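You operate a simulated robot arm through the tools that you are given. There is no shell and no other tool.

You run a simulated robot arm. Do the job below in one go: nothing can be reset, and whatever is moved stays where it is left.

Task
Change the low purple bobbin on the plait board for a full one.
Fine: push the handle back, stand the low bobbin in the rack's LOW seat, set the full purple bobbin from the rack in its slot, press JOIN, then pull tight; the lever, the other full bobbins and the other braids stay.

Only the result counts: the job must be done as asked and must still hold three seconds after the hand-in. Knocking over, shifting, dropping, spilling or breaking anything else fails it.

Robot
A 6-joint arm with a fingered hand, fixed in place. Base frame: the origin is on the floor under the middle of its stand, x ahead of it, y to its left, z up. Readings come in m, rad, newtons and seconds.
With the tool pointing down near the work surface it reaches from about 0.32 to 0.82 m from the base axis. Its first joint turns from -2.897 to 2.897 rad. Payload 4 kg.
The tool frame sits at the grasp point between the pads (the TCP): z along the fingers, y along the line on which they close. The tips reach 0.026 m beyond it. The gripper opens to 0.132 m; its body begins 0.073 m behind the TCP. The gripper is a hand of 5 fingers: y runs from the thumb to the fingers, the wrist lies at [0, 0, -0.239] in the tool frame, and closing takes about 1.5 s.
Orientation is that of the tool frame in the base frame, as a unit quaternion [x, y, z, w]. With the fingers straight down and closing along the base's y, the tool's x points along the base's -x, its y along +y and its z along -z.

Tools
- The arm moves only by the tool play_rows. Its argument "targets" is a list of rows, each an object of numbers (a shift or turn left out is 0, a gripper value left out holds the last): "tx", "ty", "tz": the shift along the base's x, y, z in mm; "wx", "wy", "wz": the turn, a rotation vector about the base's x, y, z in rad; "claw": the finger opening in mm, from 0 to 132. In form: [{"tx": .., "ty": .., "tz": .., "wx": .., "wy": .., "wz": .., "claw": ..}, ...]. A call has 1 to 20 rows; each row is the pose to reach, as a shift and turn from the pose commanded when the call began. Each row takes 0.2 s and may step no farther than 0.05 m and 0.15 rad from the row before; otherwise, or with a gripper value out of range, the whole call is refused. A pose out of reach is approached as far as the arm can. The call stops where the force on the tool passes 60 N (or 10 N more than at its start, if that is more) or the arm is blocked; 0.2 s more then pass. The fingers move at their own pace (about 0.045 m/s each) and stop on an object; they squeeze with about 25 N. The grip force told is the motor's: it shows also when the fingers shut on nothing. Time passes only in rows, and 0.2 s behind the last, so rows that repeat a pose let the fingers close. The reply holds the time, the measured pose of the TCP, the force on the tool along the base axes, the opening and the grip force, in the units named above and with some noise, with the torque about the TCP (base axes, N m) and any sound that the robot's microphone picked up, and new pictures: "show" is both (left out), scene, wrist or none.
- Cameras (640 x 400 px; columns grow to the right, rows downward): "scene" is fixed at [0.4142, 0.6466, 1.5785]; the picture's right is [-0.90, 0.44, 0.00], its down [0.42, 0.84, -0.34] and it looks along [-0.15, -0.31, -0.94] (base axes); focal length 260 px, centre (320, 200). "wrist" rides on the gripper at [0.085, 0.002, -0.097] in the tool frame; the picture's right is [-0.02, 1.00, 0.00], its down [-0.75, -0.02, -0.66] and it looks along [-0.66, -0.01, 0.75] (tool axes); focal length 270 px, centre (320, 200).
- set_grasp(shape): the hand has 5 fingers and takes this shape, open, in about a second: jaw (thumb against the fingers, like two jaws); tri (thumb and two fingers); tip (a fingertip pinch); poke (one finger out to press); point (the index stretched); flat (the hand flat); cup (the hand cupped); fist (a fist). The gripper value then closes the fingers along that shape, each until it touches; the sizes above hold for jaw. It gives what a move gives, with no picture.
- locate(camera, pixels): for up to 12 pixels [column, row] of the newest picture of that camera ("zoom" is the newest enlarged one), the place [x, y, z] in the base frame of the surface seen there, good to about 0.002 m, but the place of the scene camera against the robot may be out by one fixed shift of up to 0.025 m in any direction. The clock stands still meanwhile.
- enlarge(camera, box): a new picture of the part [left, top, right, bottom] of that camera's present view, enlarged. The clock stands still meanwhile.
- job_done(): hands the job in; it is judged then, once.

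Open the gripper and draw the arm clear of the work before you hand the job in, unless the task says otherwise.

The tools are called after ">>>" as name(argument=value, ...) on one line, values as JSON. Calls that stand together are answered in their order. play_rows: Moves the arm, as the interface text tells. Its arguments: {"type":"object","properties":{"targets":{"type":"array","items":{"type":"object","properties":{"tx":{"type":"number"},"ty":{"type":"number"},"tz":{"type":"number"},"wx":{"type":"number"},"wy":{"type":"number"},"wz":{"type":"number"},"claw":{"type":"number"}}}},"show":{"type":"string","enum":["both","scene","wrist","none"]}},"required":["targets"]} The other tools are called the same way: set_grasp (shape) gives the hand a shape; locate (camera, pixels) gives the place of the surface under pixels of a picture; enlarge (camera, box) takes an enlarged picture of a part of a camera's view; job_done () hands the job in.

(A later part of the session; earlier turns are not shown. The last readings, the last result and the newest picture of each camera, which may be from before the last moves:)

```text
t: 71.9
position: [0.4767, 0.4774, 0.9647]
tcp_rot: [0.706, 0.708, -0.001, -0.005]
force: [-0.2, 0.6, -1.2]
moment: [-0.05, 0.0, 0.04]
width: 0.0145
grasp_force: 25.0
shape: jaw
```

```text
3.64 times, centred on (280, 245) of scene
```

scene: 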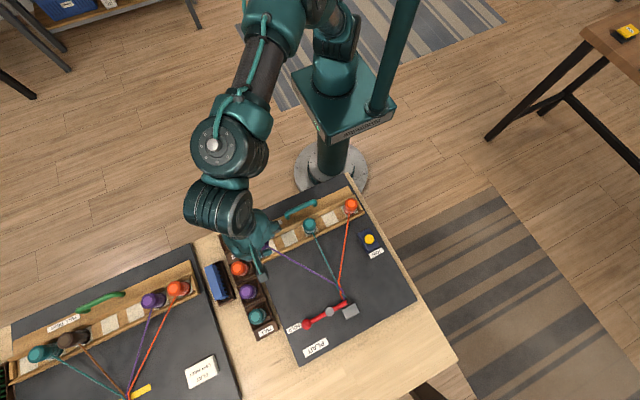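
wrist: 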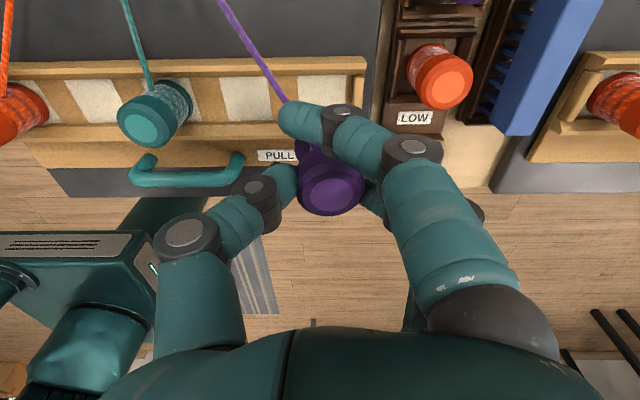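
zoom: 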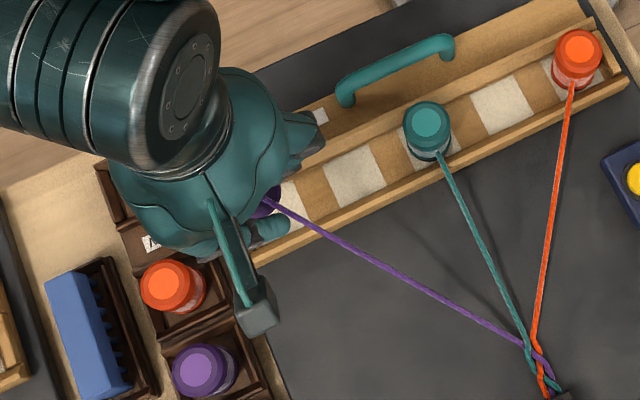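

The held bobbin's top centre is at (0.480,0.475,0.9585), i.e. (+3.6,-2.4,-6) mm from the TCP, and level. I carry it slowly at this height towards the LOW seat at about (0.564,0.402).

>>> play_rows(targets=[{"tx": 10, "ty": -9}, {"tx": 20, "ty": -18}, {"tx": 30, "ty": -27}, {"tx": 40, "ty": -36}, {"tx": 50, "ty": -45}, {"tx": 60, "ty": -54}, {"tx": 70, "ty": -63}, {"tx": 80, "ty": -71}, {"tx": 83, "ty": -73}, {"tx": 83, "ty": -73}], show="both")

>>> enlarge(camera="wrist", box=[200, 40, 500, 240])

>>> enlarge(camera="scene", box=[190, 190, 350, 320])

```text
t: 74.1
position: [0.5586, 0.4048, 0.9642]
tcp_rot: [0.707, 0.707, -0.001, -0.005]
force: [-1.0, -0.8, -0.8]
moment: [-0.02, 0.02, -0.01]
width: 0.0146
grasp_force: 25.6
shape: jaw
```

scene: 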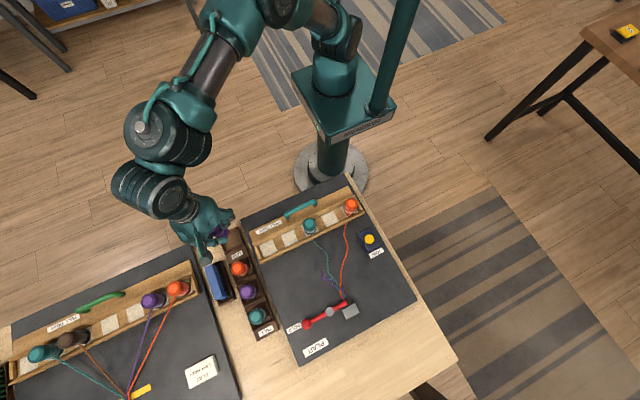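
wrist: 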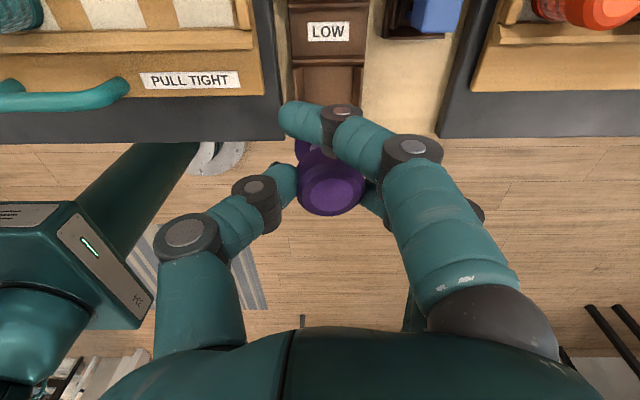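

```text
2.00 times, centred on (350, 140) of wrist
```

zoom: 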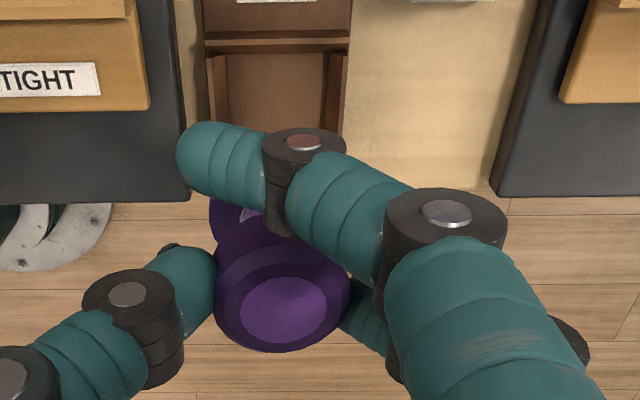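

```text
3.08 times, centred on (270, 255) of scene
```

zoom: 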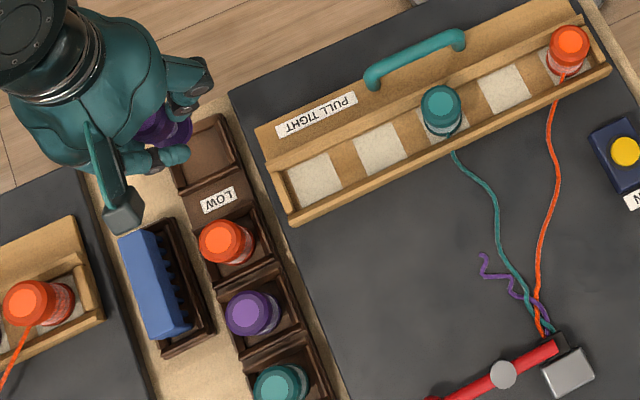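

The purple thread has let go of the low bobbin and its loose end is curled at the braid, as expected. I locate the LOW seat's walls and floor in both views.

>>> locate(camera="zoom", pixels=[[208, 150], [190, 160], [225, 140], [175, 175], [240, 165], [200, 125], [215, 180], [160, 130], [185, 188], [230, 115]])

>>> locate(camera="wrist", pixels=[[325, 85], [302, 85], [357, 85], [325, 65], [310, 62], [345, 62], [297, 95], [352, 95], [330, 97]])

>>> enlarge(camera="scene", box=[215, 210, 265, 260])

```text
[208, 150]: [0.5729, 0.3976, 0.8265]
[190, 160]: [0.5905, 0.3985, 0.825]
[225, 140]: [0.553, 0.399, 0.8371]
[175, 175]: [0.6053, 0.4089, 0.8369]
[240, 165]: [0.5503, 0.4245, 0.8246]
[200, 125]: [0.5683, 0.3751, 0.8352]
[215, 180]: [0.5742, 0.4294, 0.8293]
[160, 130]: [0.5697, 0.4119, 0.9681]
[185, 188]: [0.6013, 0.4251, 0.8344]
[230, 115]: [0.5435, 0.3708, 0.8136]
```

```text
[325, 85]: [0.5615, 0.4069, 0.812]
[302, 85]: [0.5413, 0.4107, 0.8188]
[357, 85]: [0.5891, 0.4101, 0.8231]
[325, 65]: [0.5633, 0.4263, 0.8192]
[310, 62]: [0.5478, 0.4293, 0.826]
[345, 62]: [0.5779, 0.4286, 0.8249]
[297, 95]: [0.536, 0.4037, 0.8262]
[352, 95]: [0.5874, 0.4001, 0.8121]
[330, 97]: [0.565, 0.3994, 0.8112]
```

```text
8.00 times, centred on (240, 235) of scene
```

zoom: 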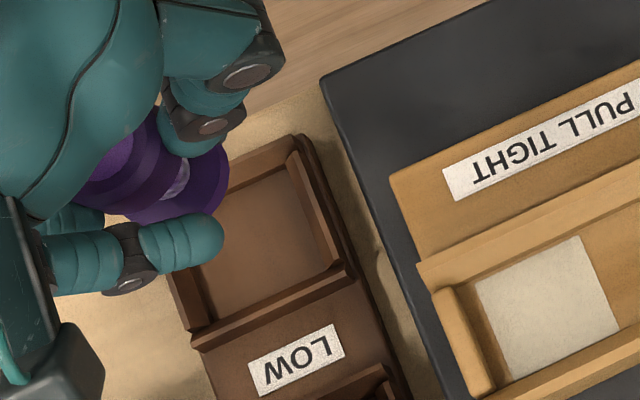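

I locate the LOW seat's inner edges on the 8x scene picture to get its centre precisely.

>>> locate(camera="zoom", pixels=[[287, 178], [332, 266], [208, 318], [260, 240], [322, 215], [270, 305], [185, 305], [265, 165], [340, 225], [280, 320], [245, 165]])

```text
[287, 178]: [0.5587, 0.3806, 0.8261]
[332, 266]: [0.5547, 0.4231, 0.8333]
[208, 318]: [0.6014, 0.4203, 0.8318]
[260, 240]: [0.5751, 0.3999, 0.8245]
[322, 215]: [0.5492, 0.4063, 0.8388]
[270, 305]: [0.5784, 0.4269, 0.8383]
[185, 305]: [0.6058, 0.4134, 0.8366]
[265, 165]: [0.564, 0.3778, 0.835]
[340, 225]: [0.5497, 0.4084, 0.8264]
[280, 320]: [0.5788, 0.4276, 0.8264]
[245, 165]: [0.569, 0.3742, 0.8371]
```

The seat's inner space runs about x 0.543–0.587, y 0.380–0.423 (true frame), so its centre is about (0.565,0.4015), floor 0.812. I check the blue comb's edge, then align and lower to just above the walls.

>>> locate(camera="wrist", pixels=[[435, 15], [415, 25], [412, 36], [440, 30], [332, 195], [345, 115], [410, 148]])

>>> play_rows(targets=[{"tx": 3, "ty": -1, "tz": -15}, {"tx": 3, "ty": -1, "tz": -35}, {"tx": 3, "ty": -1, "tz": -52}, {"tx": 3, "ty": -1, "tz": -66}, {"tx": 3, "ty": -1, "tz": -66}], show="both")

>>> enlarge(camera="wrist", box=[200, 40, 500, 240])

>>> enlarge(camera="scene", box=[205, 205, 275, 265])

```text
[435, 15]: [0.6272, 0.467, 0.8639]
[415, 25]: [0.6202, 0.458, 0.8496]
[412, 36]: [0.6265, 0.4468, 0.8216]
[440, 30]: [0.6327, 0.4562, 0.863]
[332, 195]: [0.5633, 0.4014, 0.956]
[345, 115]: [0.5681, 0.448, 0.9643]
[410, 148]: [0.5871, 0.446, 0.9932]
```

```text
t: 75.3
position: [0.561, 0.4047, 0.8985]
tcp_rot: [0.707, 0.708, -0.002, -0.004]
force: [0.5, -0.4, -0.7]
moment: [0.02, 0.01, -0.02]
width: 0.0148
grasp_force: 25.0
shape: jaw
```

scene: 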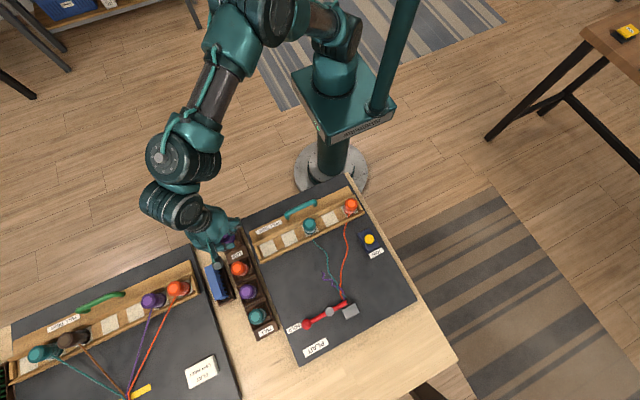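
wrist: 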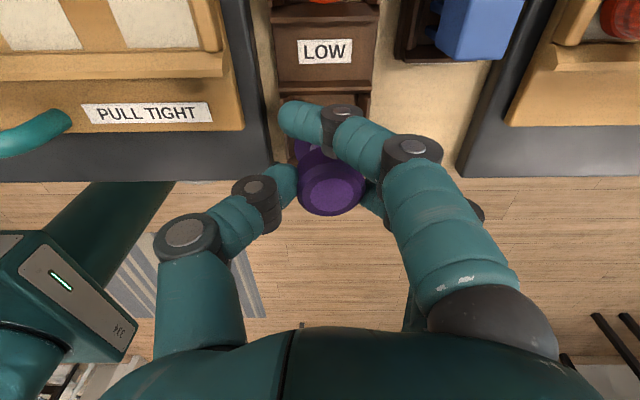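

```text
2.00 times, centred on (350, 140) of wrist
```

zoom: 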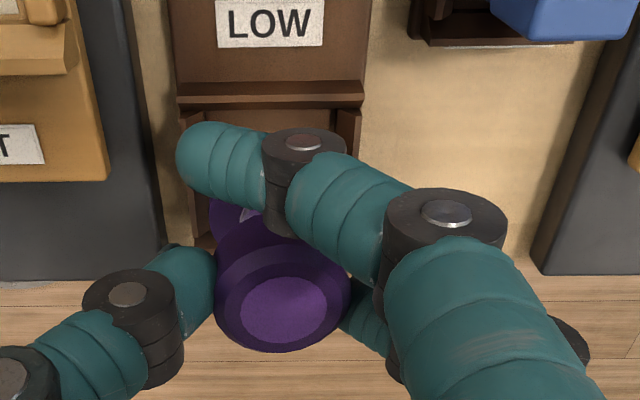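

```text
6.67 times, centred on (240, 235) of scene
```

zoom: 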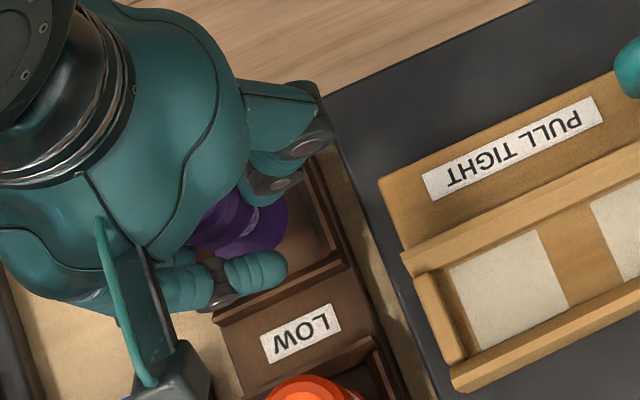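

The bobbin hangs centred over the LOW seat. I lower it into the seat slowly, watching the forces.

>>> play_rows(targets=[{"tz": -6}, {"tz": -12}, {"tz": -17}, {"tz": -20}, {"tz": -20}], show="both")

>>> enlarge(camera="wrist", box=[200, 60, 500, 260])

>>> enlarge(camera="scene", box=[205, 205, 275, 265])

```text
t: 76.5
position: [0.5611, 0.4037, 0.8779]
tcp_rot: [0.706, 0.708, -0.002, -0.005]
force: [0.1, 0.1, -1.1]
moment: [0.0, 0.02, -0.01]
width: 0.0146
grasp_force: 25.2
shape: jaw
```

scene: 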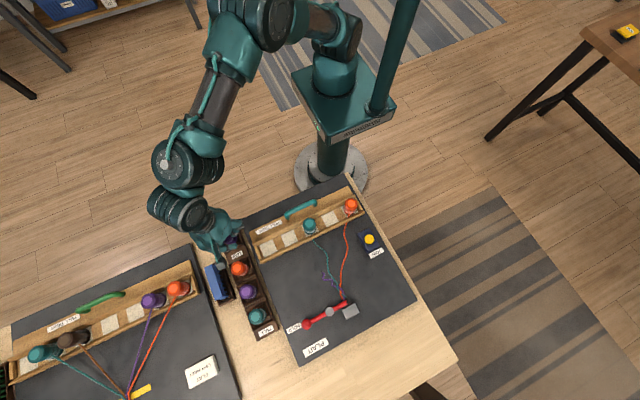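
wrist: 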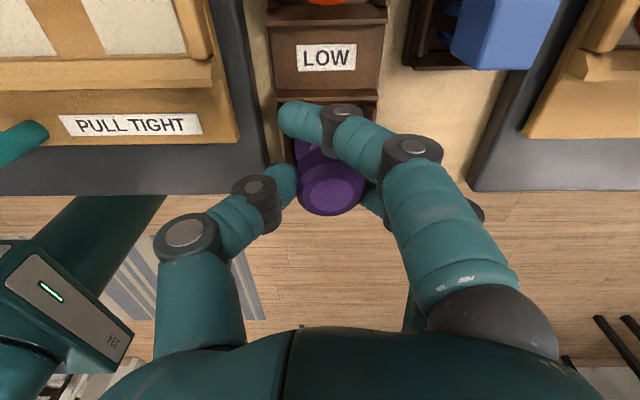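

```text
2.00 times, centred on (350, 160) of wrist
```

zoom: 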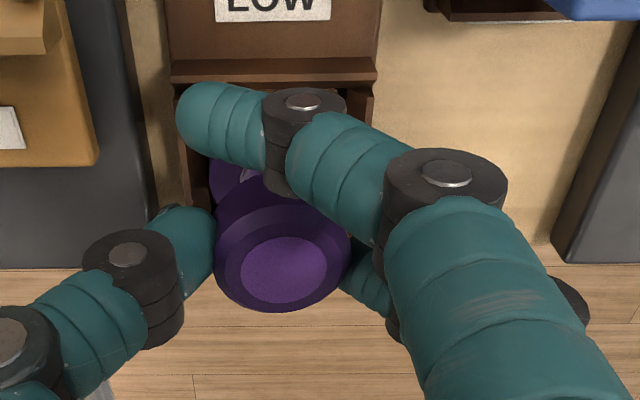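

```text
6.67 times, centred on (240, 235) of scene
```

zoom: 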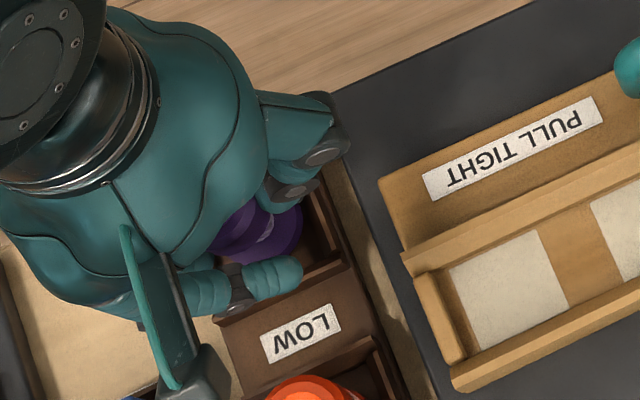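

No side contact so far, and the bottom should be just inside the walls. I lower the last few millimetres until it touches the floor.

>>> play_rows(targets=[{"tz": -2}, {"tz": -4}, {"tz": -5}, {"tz": -5}], show="none")

```text
t: 77.5
position: [0.5614, 0.4027, 0.8739]
tcp_rot: [0.707, 0.707, -0.001, -0.004]
force: [-1.4, -0.3, 2.9]
moment: [0.01, 0.02, 0.03]
width: 0.0149
grasp_force: 25.2
shape: jaw
```

A light upward force (2.9 N) shows the first touch. I press 1.5 mm more to be sure it stands on the floor.

>>> play_rows(targets=[{"tz": -1}, {"tz": -2}, {"tz": -2}], show="none")

```text
t: 78.3
position: [0.5617, 0.4031, 0.8735]
tcp_rot: [0.707, 0.707, -0.001, -0.005]
force: [-6.1, 0.5, 18.2]
moment: [-0.06, -0.07, -0.04]
width: 0.0151
grasp_force: 25.0
shape: jaw
```

18 N upward: the bobbin stands on the floor. I ease up 1.5 mm and open slowly to 50 mm.

>>> play_rows(targets=[{"tz": 1.5}, {"tz": 1.5, "claw": 26}, {"tz": 1.5, "claw": 32}, {"tz": 1.5, "claw": 38}, {"tz": 1.5, "claw": 44}, {"tz": 1.5, "claw": 50}, {"tz": 1.5, "claw": 52}, {"tz": 1.5, "claw": 52}], show="both")

>>> enlarge(camera="wrist", box=[200, 60, 500, 260])

```text
t: 80.1
position: [0.5609, 0.4031, 0.8733]
tcp_rot: [0.706, 0.708, -0.002, -0.005]
force: [1.2, 0.7, -0.3]
moment: [0.03, -0.01, -0.01]
width: 0.0514
grasp_force: 0.0
shape: jaw
```

scene: 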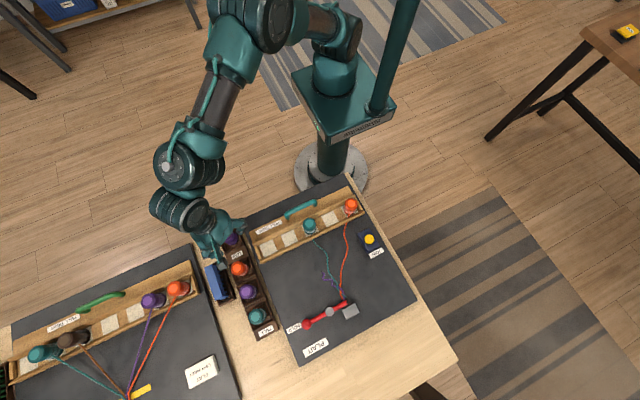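
wrist: 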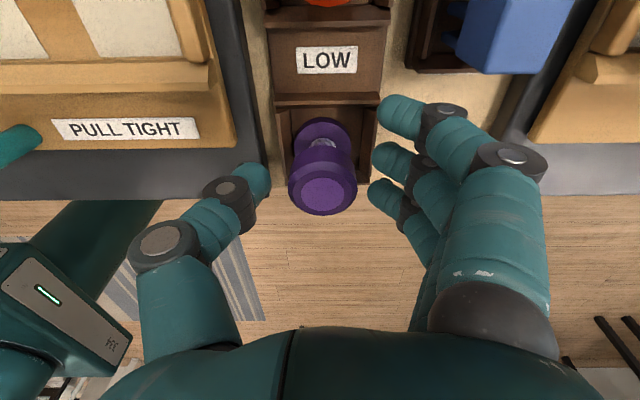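

```text
2.00 times, centred on (350, 160) of wrist
```

zoom: 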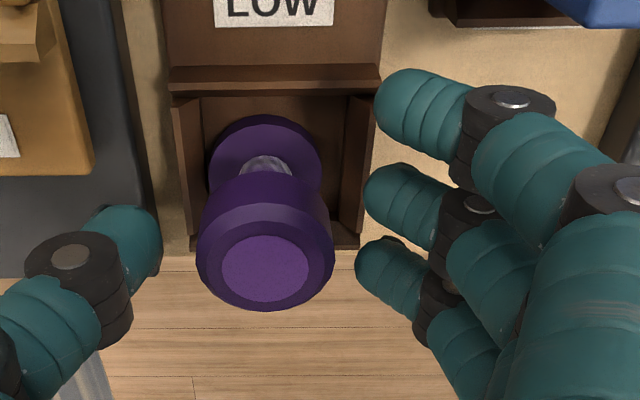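

The low bobbin stands upright in the LOW seat and is free. I rise straight up.

>>> play_rows(targets=[{"tz": 10}, {"tz": 30}, {"tz": 60}, {"tz": 95}, {"tz": 130}, {"tz": 130}], show="both")

>>> enlarge(camera="wrist", box=[200, 0, 540, 220])

```text
t: 81.5
position: [0.5585, 0.4022, 1.0042]
tcp_rot: [0.706, 0.708, -0.002, -0.004]
force: [-0.5, -0.6, 0.0]
moment: [0.01, -0.02, 0.0]
width: 0.0512
grasp_force: 0.0
shape: jaw
```

scene: 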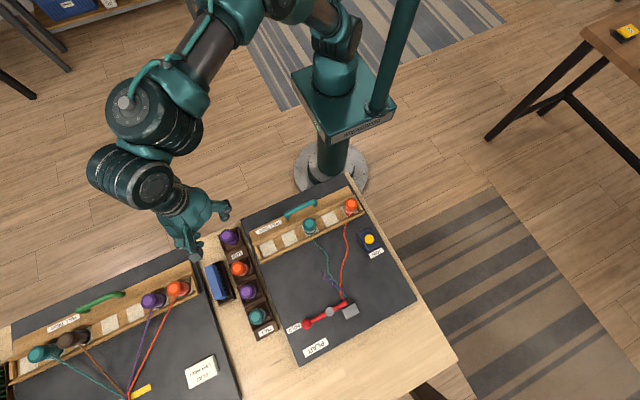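
wrist: 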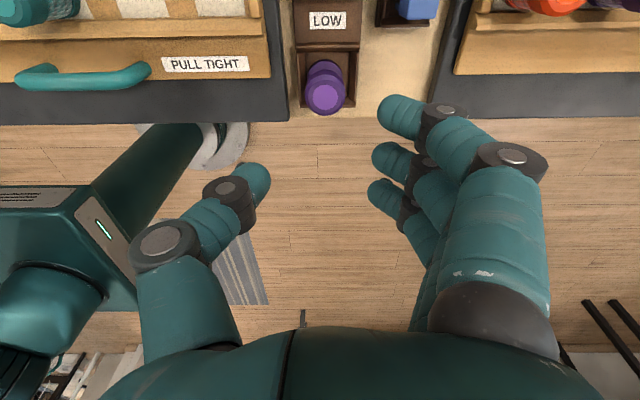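

```text
1.82 times, centred on (370, 110) of wrist
```

zoom: 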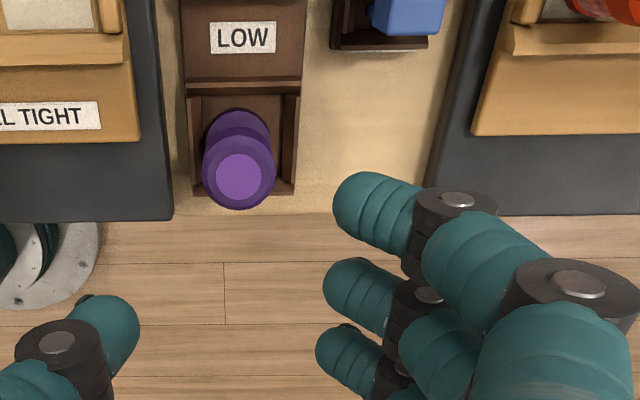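

The low bobbin stands well in its seat. For the full purple bobbin between its close neighbours I will use the tri shape (two fingers and thumb) at yaw +90°, thumb on the comb side; first I turn half-way, moving towards it at height.

>>> play_rows(targets=[{"wz": 0.14, "ty": 6, "tz": 5}, {"wz": 0.28, "ty": 12, "tz": 10}, {"wz": 0.42, "ty": 18, "tz": 15}, {"wz": 0.56, "ty": 24, "tz": 20}, {"wz": 0.7, "ty": 30, "tz": 20}, {"wz": 0.84, "ty": 36, "tz": 20}, {"wz": 0.98, "ty": 42, "tz": 20}, {"wz": 1.12, "ty": 48, "tz": 20}, {"wz": 1.26, "ty": 54, "tz": 20}, {"wz": 1.4, "ty": 60, "tz": 20}, {"wz": 1.54, "ty": 66, "tz": 20}, {"wz": 1.5708, "ty": 70, "tz": 20}], show="scene")

>>> play_rows(targets=[{"wz": 0.14, "ty": 6}, {"wz": 0.28, "ty": 12}, {"wz": 0.42, "ty": 18}, {"wz": 0.56, "ty": 24}, {"wz": 0.7, "ty": 30}, {"wz": 0.84, "ty": 36}, {"wz": 0.98, "ty": 42}, {"wz": 1.12, "ty": 48}, {"wz": 1.26, "ty": 54}, {"wz": 1.4, "ty": 60}, {"wz": 1.54, "ty": 66}, {"wz": 1.5708, "ty": 70}, {"wz": 1.5708, "ty": 70}], show="both")

```text
t: 84.1
position: [0.5602, 0.4743, 1.0245]
tcp_rot: [-0.002, 1.0, -0.005, -0.001]
force: [0.1, -0.3, -0.5]
moment: [-0.01, 0.0, 0.02]
width: 0.0513
grasp_force: 0.0
shape: jaw
```

scene: 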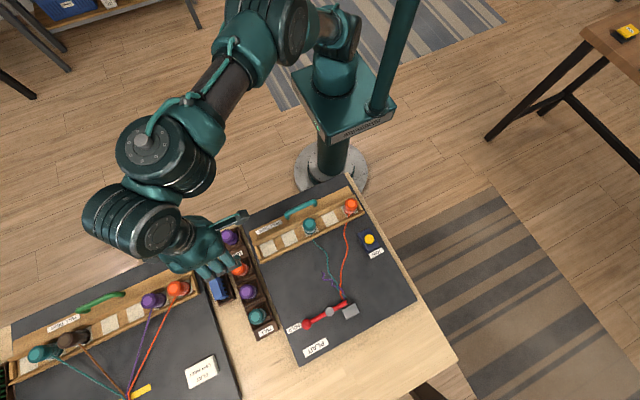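

```text
t: 86.9
position: [0.5621, 0.5425, 1.0232]
tcp_rot: [0.708, -0.707, 0.004, -0.002]
force: [0.1, 0.0, 0.3]
moment: [-0.01, 0.01, -0.01]
width: 0.0514
grasp_force: 0.0
shape: jaw
out of reach, approached as far as the arm can: row 6
```

scene: 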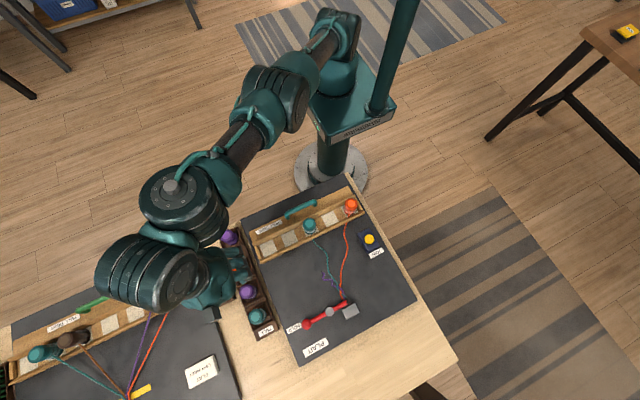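
wrist: 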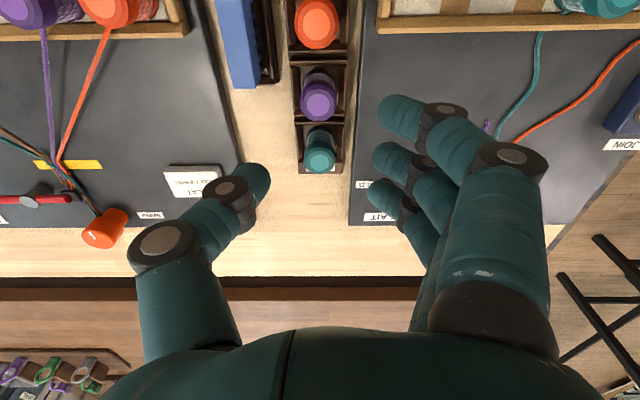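

The yaw is +90° but the arm changed posture on the way (row 6), with nothing touched. Before grasping I test in free air that this posture can also reach over the slot at (0.4755,0.4765), going at z≈1.02 and then down to 0.96.

>>> play_rows(targets=[{"tx": -15, "ty": -11}, {"tx": -30, "ty": -22}, {"tx": -45, "ty": -33}, {"tx": -60, "ty": -44}, {"tx": -75, "ty": -55}, {"tx": -86, "ty": -65}, {"tx": -86, "ty": -65, "tz": -20}, {"tx": -86, "ty": -65, "tz": -40}, {"tx": -86, "ty": -65, "tz": -60}, {"tx": -86, "ty": -65, "tz": -60}], show="both")

```text
t: 89.1
position: [0.5018, 0.5082, 0.9835]
tcp_rot: [0.708, -0.706, 0.005, 0.0]
force: [0.2, -0.5, -0.7]
moment: [-0.01, 0.02, 0.02]
width: 0.0515
grasp_force: 0.0
shape: jaw
out of reach, approached as far as the arm can: row 6, 7, 8, 9, 10
```

scene: 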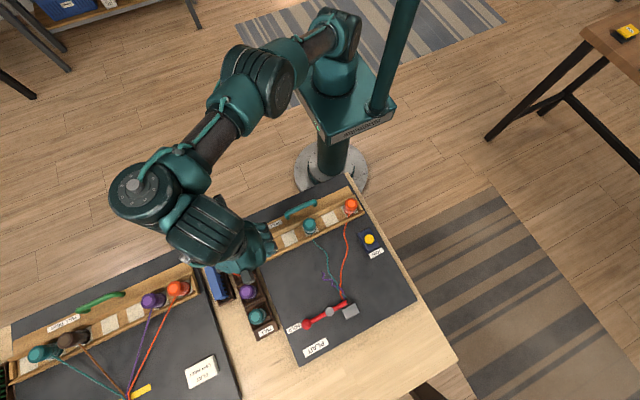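
wrist: 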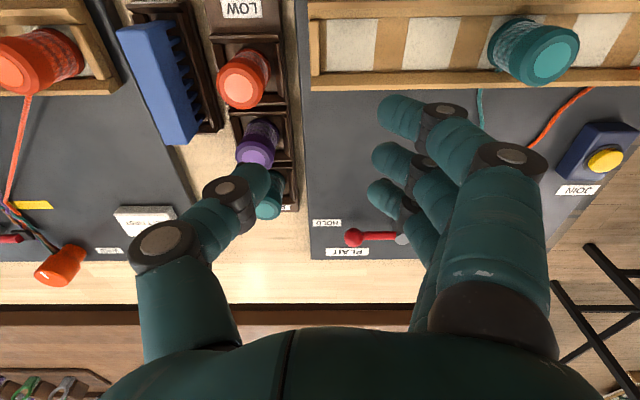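

This posture cannot reach the slot, so the carrying must be done in the original posture (yaw 0 to -180). I enlarge the current views to count the fingers and see the comb's shape, to choose a safe grasp angle for the full bobbin.

>>> enlarge(camera="scene", box=[190, 210, 310, 310])

>>> enlarge(camera="wrist", box=[100, 0, 320, 220])

>>> locate(camera="wrist", pixels=[[150, 30], [130, 40], [180, 130], [195, 90], [180, 30], [215, 120], [242, 90], [257, 150], [165, 140], [188, 140], [240, 160], [275, 155]])

```text
4.00 times, centred on (250, 260) of scene
```

zoom: 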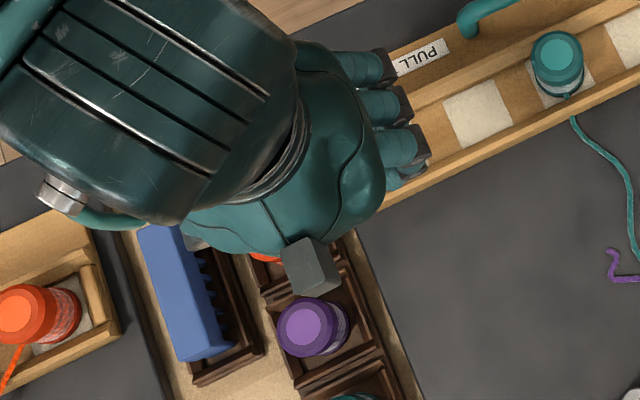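

```text
1.82 times, centred on (210, 110) of wrist
```

zoom: 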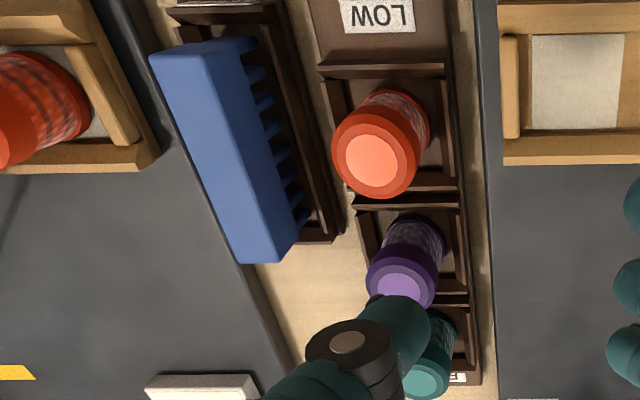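

```text
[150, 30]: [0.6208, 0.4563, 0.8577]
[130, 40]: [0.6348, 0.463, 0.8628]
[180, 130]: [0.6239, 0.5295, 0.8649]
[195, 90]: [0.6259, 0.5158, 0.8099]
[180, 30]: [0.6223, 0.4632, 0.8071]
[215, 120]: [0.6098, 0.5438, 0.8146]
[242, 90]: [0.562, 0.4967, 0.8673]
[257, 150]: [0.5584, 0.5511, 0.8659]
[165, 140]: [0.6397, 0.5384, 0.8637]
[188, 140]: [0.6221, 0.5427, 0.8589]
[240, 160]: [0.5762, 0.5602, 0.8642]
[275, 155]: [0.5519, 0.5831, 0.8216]
```

The pictures show only three fingers plus thumb (fingers at about +31, +10, -12 mm along tool x), so the jaw at yaw -90° fits: the comb ends at y≈0.545 and x≥0.62. I go up and turn back through yaw 0 to recover the original posture.

>>> play_rows(targets=[{"tz": 25}, {"tz": 50}, {"tz": 75}, {"tz": 100}, {"tz": 125}, {"tz": 140}], show="none")

>>> play_rows(targets=[{"wz": -0.14}, {"wz": -0.28}, {"wz": -0.42}, {"wz": -0.56}, {"wz": -0.7}, {"wz": -0.84}, {"wz": -0.98}, {"wz": -1.12}, {"wz": -1.26}, {"wz": -1.4}, {"wz": -1.54}, {"wz": -1.5708}], show="both")

```text
t: 90.5
position: [0.5004, 0.5043, 1.1231]
tcp_rot: [0.708, -0.706, 0.004, -0.001]
force: [0.1, -0.1, -0.3]
moment: [-0.03, 0.0, -0.01]
width: 0.0514
grasp_force: 0.1
shape: jaw
```

```text
t: 93.1
position: [0.5011, 0.5062, 1.1227]
tcp_rot: [0.0, 1.0, -0.004, -0.001]
force: [0.2, -0.1, 0.7]
moment: [0.0, -0.02, 0.01]
width: 0.0515
grasp_force: 0.0
shape: jaw
```

scene: 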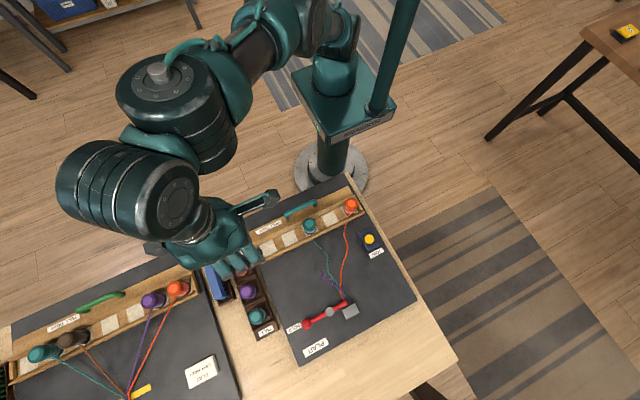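
wrist: 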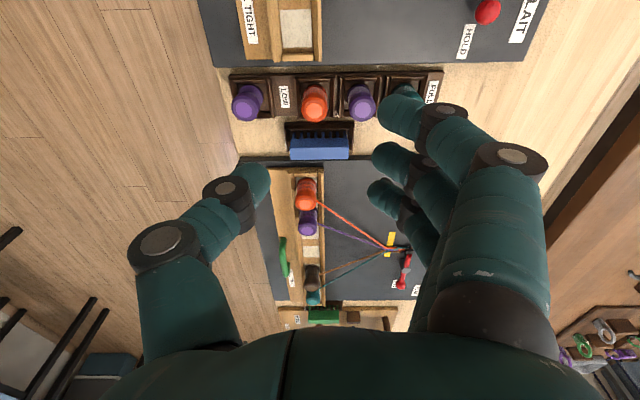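

Back at yaw 0 in the usual posture; all bobbins still stand. I turn to yaw -90° while moving above the full purple bobbin at (0.561,0.557).

>>> play_rows(targets=[{"wz": -0.14, "tx": 5, "ty": 4, "tz": -4}, {"wz": -0.28, "tx": 10, "ty": 8, "tz": -10}, {"wz": -0.42, "tx": 15, "ty": 12, "tz": -18}, {"wz": -0.56, "tx": 20, "ty": 16, "tz": -26}, {"wz": -0.7, "tx": 25, "ty": 20, "tz": -34}, {"wz": -0.84, "tx": 30, "ty": 24, "tz": -42}, {"wz": -0.98, "tx": 35, "ty": 28, "tz": -50}, {"wz": -1.12, "tx": 40, "ty": 32, "tz": -58}, {"wz": -1.26, "tx": 45, "ty": 38, "tz": -66}, {"wz": -1.4, "tx": 52, "ty": 44, "tz": -74}, {"wz": -1.54, "tx": 58, "ty": 49, "tz": -82}, {"wz": -1.5708, "tx": 60, "ty": 52, "tz": -90}, {"wz": -1.5708, "tx": 60, "ty": 52, "tz": -100}, {"wz": -1.5708, "tx": 60, "ty": 52, "tz": -100}], show="both")

>>> enlarge(camera="wrist", box=[200, 0, 480, 200])

```text
t: 96.1
position: [0.5533, 0.5531, 1.0203]
tcp_rot: [0.707, 0.707, -0.002, -0.004]
force: [0.1, 0.8, 0.5]
moment: [-0.02, -0.01, 0.01]
width: 0.0517
grasp_force: 0.1
shape: jaw
out of reach, approached as far as the arm can: row 9, 10, 11, 12, 13, 14
```

scene: 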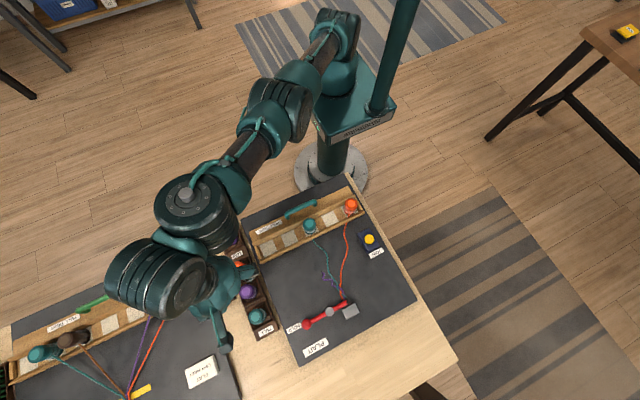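
wrist: 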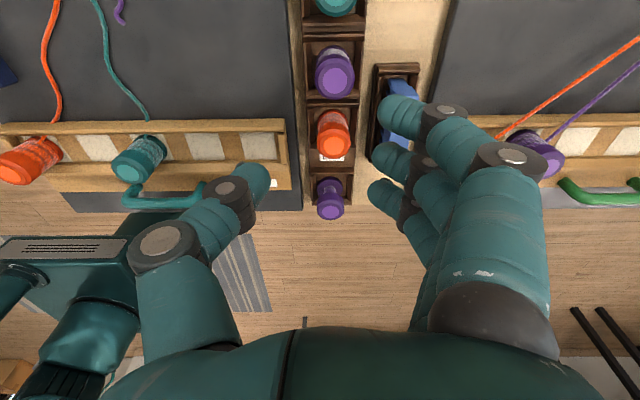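

```text
2.00 times, centred on (340, 100) of wrist
```

zoom: 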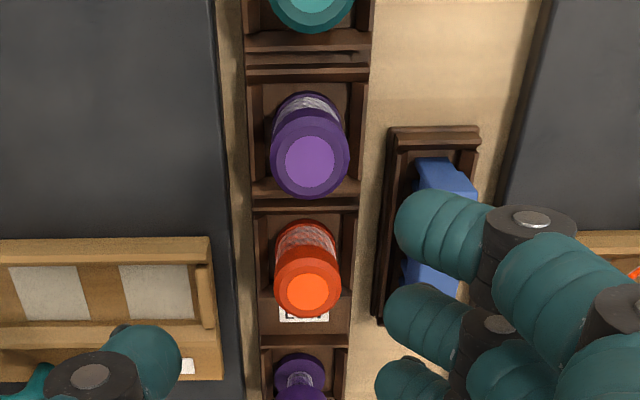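

All bobbins still stand. The arm is a few mm short here at z=1.02 (reach limit up high), so I go lower, where the reach is larger, keeping well above the bobbin tops (0.866).

>>> play_rows(targets=[{"tz": -15}, {"tz": -30}, {"tz": -45}, {"tz": -60, "tx": 2, "ty": 1}, {"tz": -75, "tx": 4, "ty": 2}, {"tz": -85, "tx": 6, "ty": 3}, {"tz": -85, "tx": 7, "ty": 4}, {"tz": -85, "tx": 7, "ty": 4}], show="both")

```text
t: 97.9
position: [0.5597, 0.5569, 0.9334]
tcp_rot: [0.707, 0.707, -0.003, -0.005]
force: [0.6, -0.5, 0.3]
moment: [0.01, -0.01, -0.03]
width: 0.0516
grasp_force: 0.1
shape: jaw
```

scene: 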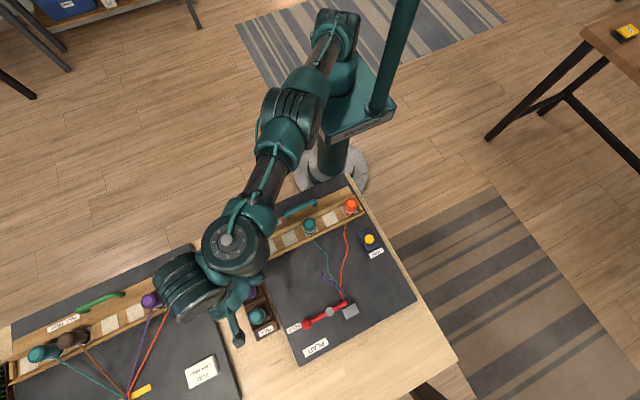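
wrist: 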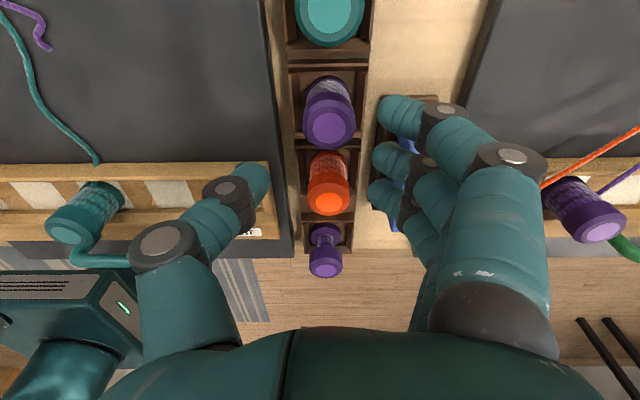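

Now the arm reaches: the full purple bobbin's cap is at (330,122) between thumb and fingers. I enlarge and locate it, the fingertips and the comb.

>>> enlarge(camera="wrist", box=[230, 40, 470, 240])

>>> locate(camera="wrist", pixels=[[330, 124], [310, 122], [350, 122], [330, 110], [330, 138], [328, 195], [405, 145], [400, 205], [330, 20], [385, 112], [378, 155], [262, 178]])

```text
2.00 times, centred on (350, 140) of wrist
```

zoom: 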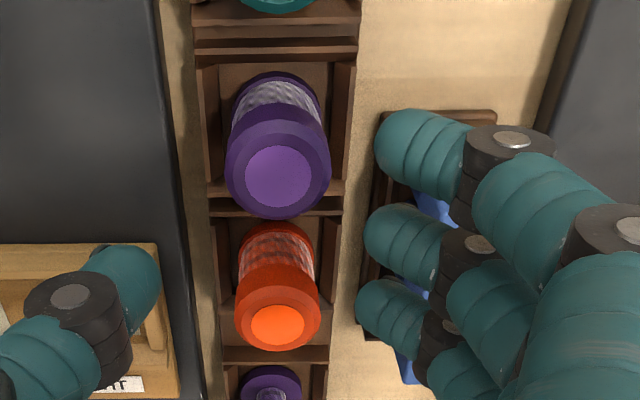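

```text
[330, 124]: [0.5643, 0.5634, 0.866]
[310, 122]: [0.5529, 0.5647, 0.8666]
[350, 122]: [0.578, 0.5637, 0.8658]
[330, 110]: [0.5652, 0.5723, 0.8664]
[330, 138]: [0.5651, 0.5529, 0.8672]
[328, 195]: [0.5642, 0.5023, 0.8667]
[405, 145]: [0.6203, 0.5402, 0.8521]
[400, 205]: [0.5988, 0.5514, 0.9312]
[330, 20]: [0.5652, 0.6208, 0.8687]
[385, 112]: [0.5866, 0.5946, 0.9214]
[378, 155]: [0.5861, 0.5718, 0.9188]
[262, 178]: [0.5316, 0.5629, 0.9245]
```

The full purple cap centre is about (0.5655,0.5606,0.8665). I check the comb's teeth and spine near its +y end in the scene view, as the fingers pass close to it.

>>> enlarge(camera="scene", box=[195, 250, 285, 335])

```text
4.71 times, centred on (240, 292) of scene
```

zoom: 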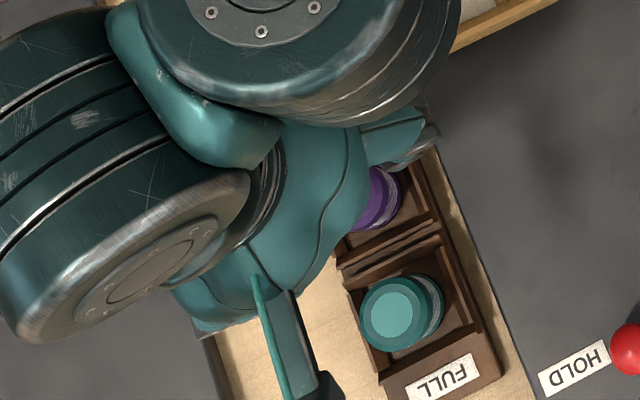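

The comb is hidden by the hand there; to give it more room I turn the hand 10° (yaw -80°), which moves the rear finger beyond the comb's end while the index stays clear of the teal bobbin. I align to (0.562,0.5615) with a 46 mm opening at this height.

>>> play_rows(targets=[{"wz": 0.09, "tx": 1, "ty": 2, "claw": 46}, {"wz": 0.17, "tx": 2, "ty": 4.5}, {"wz": 0.17, "tx": 2, "ty": 4.5, "tz": -15}, {"wz": 0.17, "tx": 2, "ty": 4.5, "tz": -25}, {"wz": 0.17, "tx": 2, "ty": 4.5, "tz": -25}], show="both")

>>> enlarge(camera="wrist", box=[230, 60, 470, 260])

```text
t: 99.1
position: [0.5619, 0.5627, 0.9101]
tcp_rot: [0.644, 0.765, -0.002, -0.005]
force: [-0.1, -1.2, -0.1]
moment: [-0.02, -0.02, -0.02]
width: 0.0468
grasp_force: 0.0
shape: jaw
```

scene: 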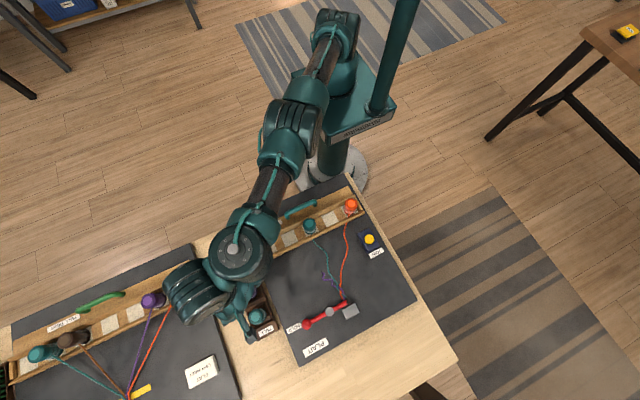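
wrist: 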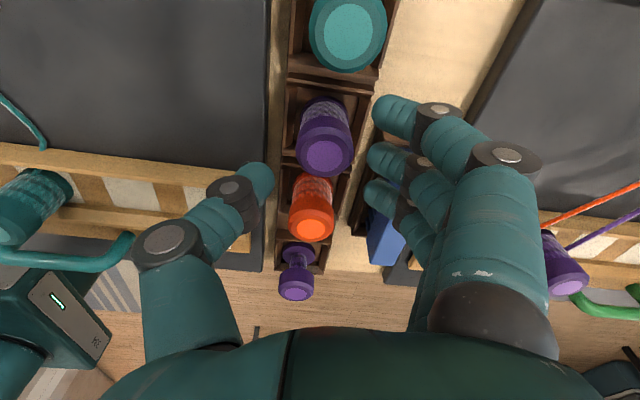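

```text
2.00 times, centred on (350, 160) of wrist
```

zoom: 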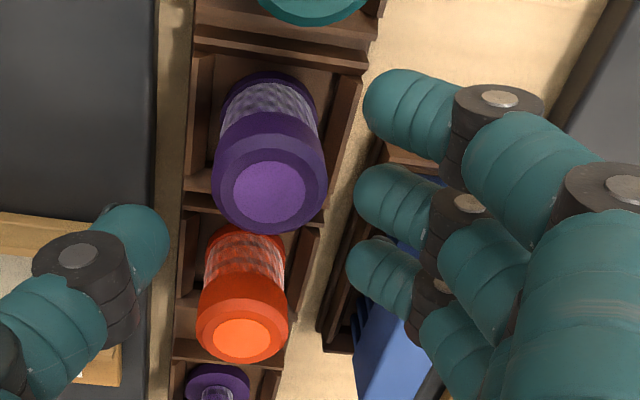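

The cap is at (326,155); the comb now lies behind the rear finger. I locate the cap centre, comb end and rear finger once more.

>>> locate(camera="wrist", pixels=[[325, 155], [306, 152], [346, 148], [325, 142], [325, 168], [385, 235], [370, 220], [403, 183], [380, 195], [385, 155], [350, 30], [312, 228]])

```text
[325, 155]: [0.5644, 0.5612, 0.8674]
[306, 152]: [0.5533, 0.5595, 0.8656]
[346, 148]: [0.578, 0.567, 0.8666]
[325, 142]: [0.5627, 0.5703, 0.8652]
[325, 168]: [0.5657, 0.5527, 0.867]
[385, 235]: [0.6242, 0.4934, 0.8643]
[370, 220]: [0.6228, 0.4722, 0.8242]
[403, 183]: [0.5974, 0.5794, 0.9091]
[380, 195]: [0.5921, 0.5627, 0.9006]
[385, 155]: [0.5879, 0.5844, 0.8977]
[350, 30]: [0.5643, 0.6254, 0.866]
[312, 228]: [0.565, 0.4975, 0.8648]
```

Cap centre (0.5645,0.5603); the rear finger (y≈0.557) is past the comb's end (0.545). I lower to z≈0.876 slowly.

>>> play_rows(targets=[{"tz": -8}, {"tz": -16}, {"tz": -24}, {"tz": -30}, {"tz": -34}, {"tz": -34}], show="both")

>>> enlarge(camera="wrist", box=[230, 80, 470, 280])

```text
t: 100.5
position: [0.5618, 0.5615, 0.8753]
tcp_rot: [0.643, 0.765, -0.003, -0.005]
force: [0.0, 0.3, -0.8]
moment: [-0.03, -0.01, 0.04]
width: 0.0466
grasp_force: 0.0
shape: jaw
```

scene: 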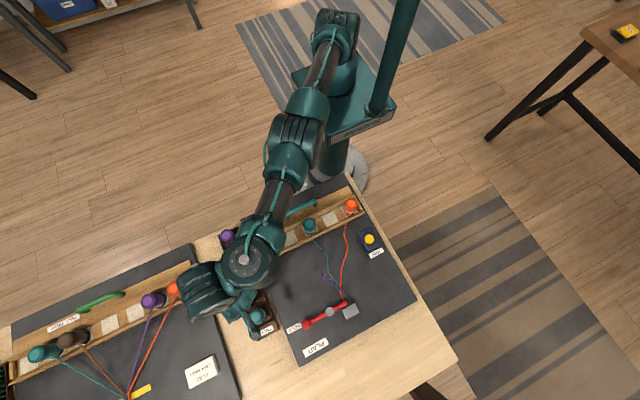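
wrist: 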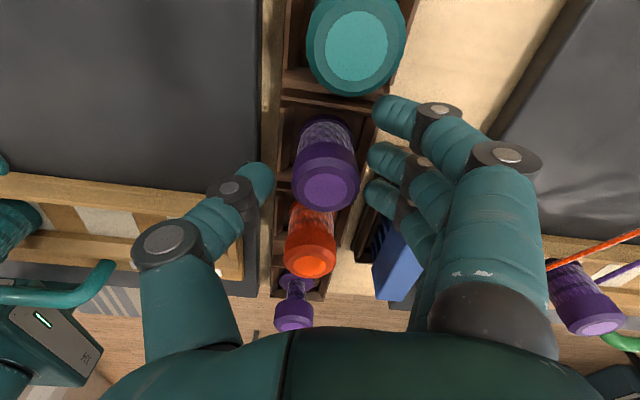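

```text
2.00 times, centred on (350, 180) of wrist
```

zoom: 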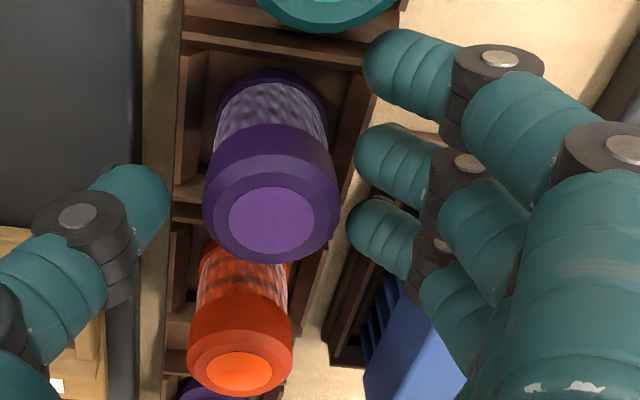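

Everything is free of contact. I close in small steps, stopping at 30 mm first to see the grip force and keep the index from travelling too far.

>>> play_rows(targets=[{"claw": 42}, {"claw": 38}, {"claw": 35}, {"claw": 32}, {"claw": 30}, {"claw": 30}, {"claw": 30}], show="both")

>>> enlarge(camera="wrist", box=[230, 80, 470, 280])

```text
t: 102.1
position: [0.5625, 0.5616, 0.8762]
tcp_rot: [0.644, 0.765, -0.002, -0.004]
force: [-1.0, 0.8, 2.5]
moment: [0.0, -0.03, 0.01]
width: 0.0155
grasp_force: 21.8
shape: jaw
```

scene: 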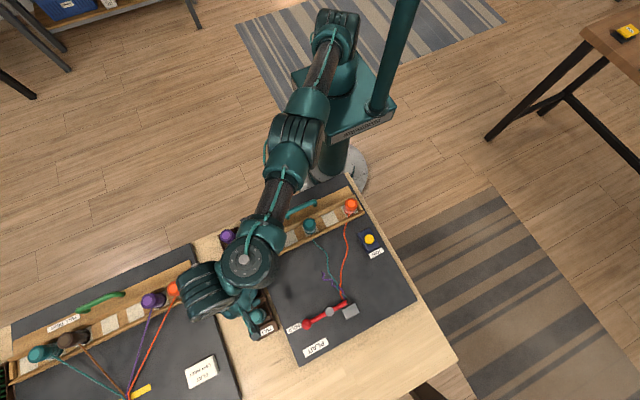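
wrist: 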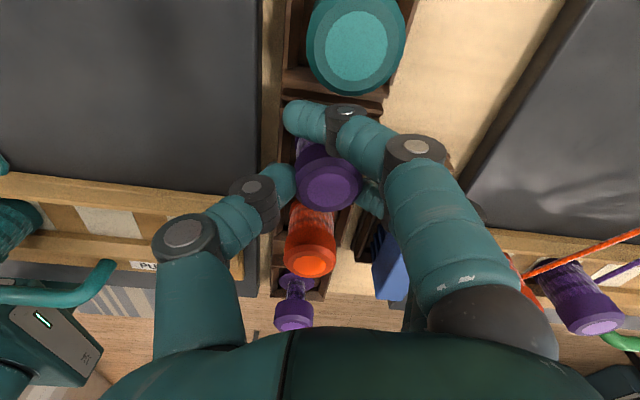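

```text
2.00 times, centred on (350, 180) of wrist
```

zoom: 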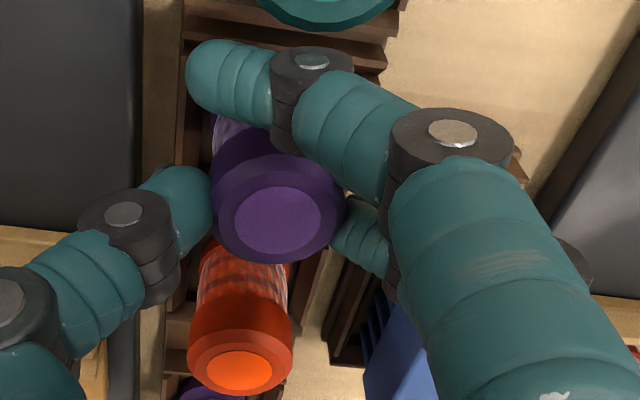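

Gripped with 21.8 N; the index lies between purple and teal without touching. I lift straight up a little and verify.

>>> play_rows(targets=[{"tz": 4}, {"tz": 9}, {"tz": 15}, {"tz": 22}, {"tz": 30}, {"tz": 30}], show="both")

>>> enlarge(camera="wrist", box=[230, 80, 470, 280])

```text
t: 103.5
position: [0.5603, 0.5621, 0.9063]
tcp_rot: [0.644, 0.765, -0.002, -0.004]
force: [-0.3, -0.5, -1.2]
moment: [0.01, 0.0, -0.02]
width: 0.0145
grasp_force: 25.5
shape: jaw
```

scene: 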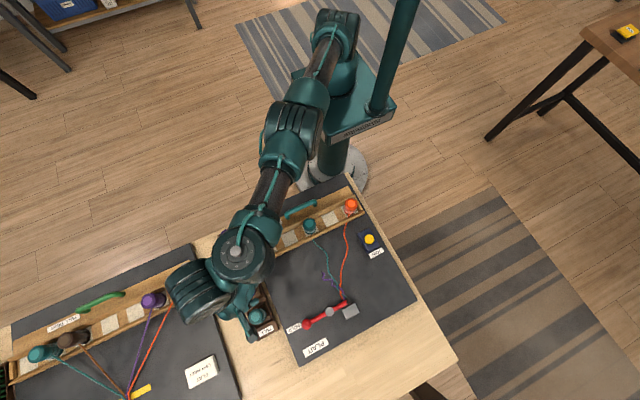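
wrist: 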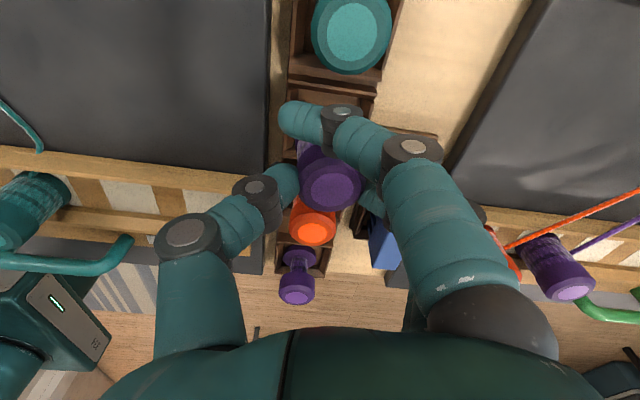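

```text
2.00 times, centred on (350, 180) of wrist
```

zoom: 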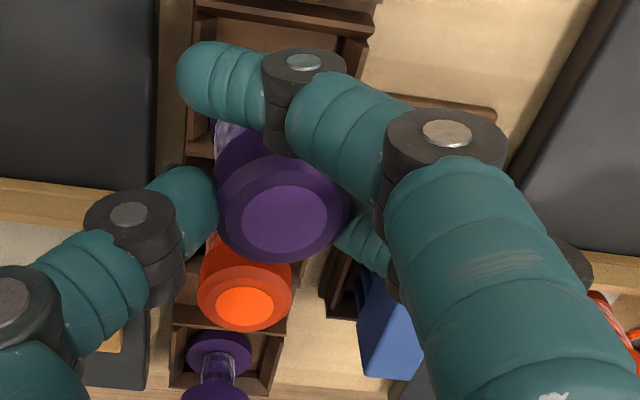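

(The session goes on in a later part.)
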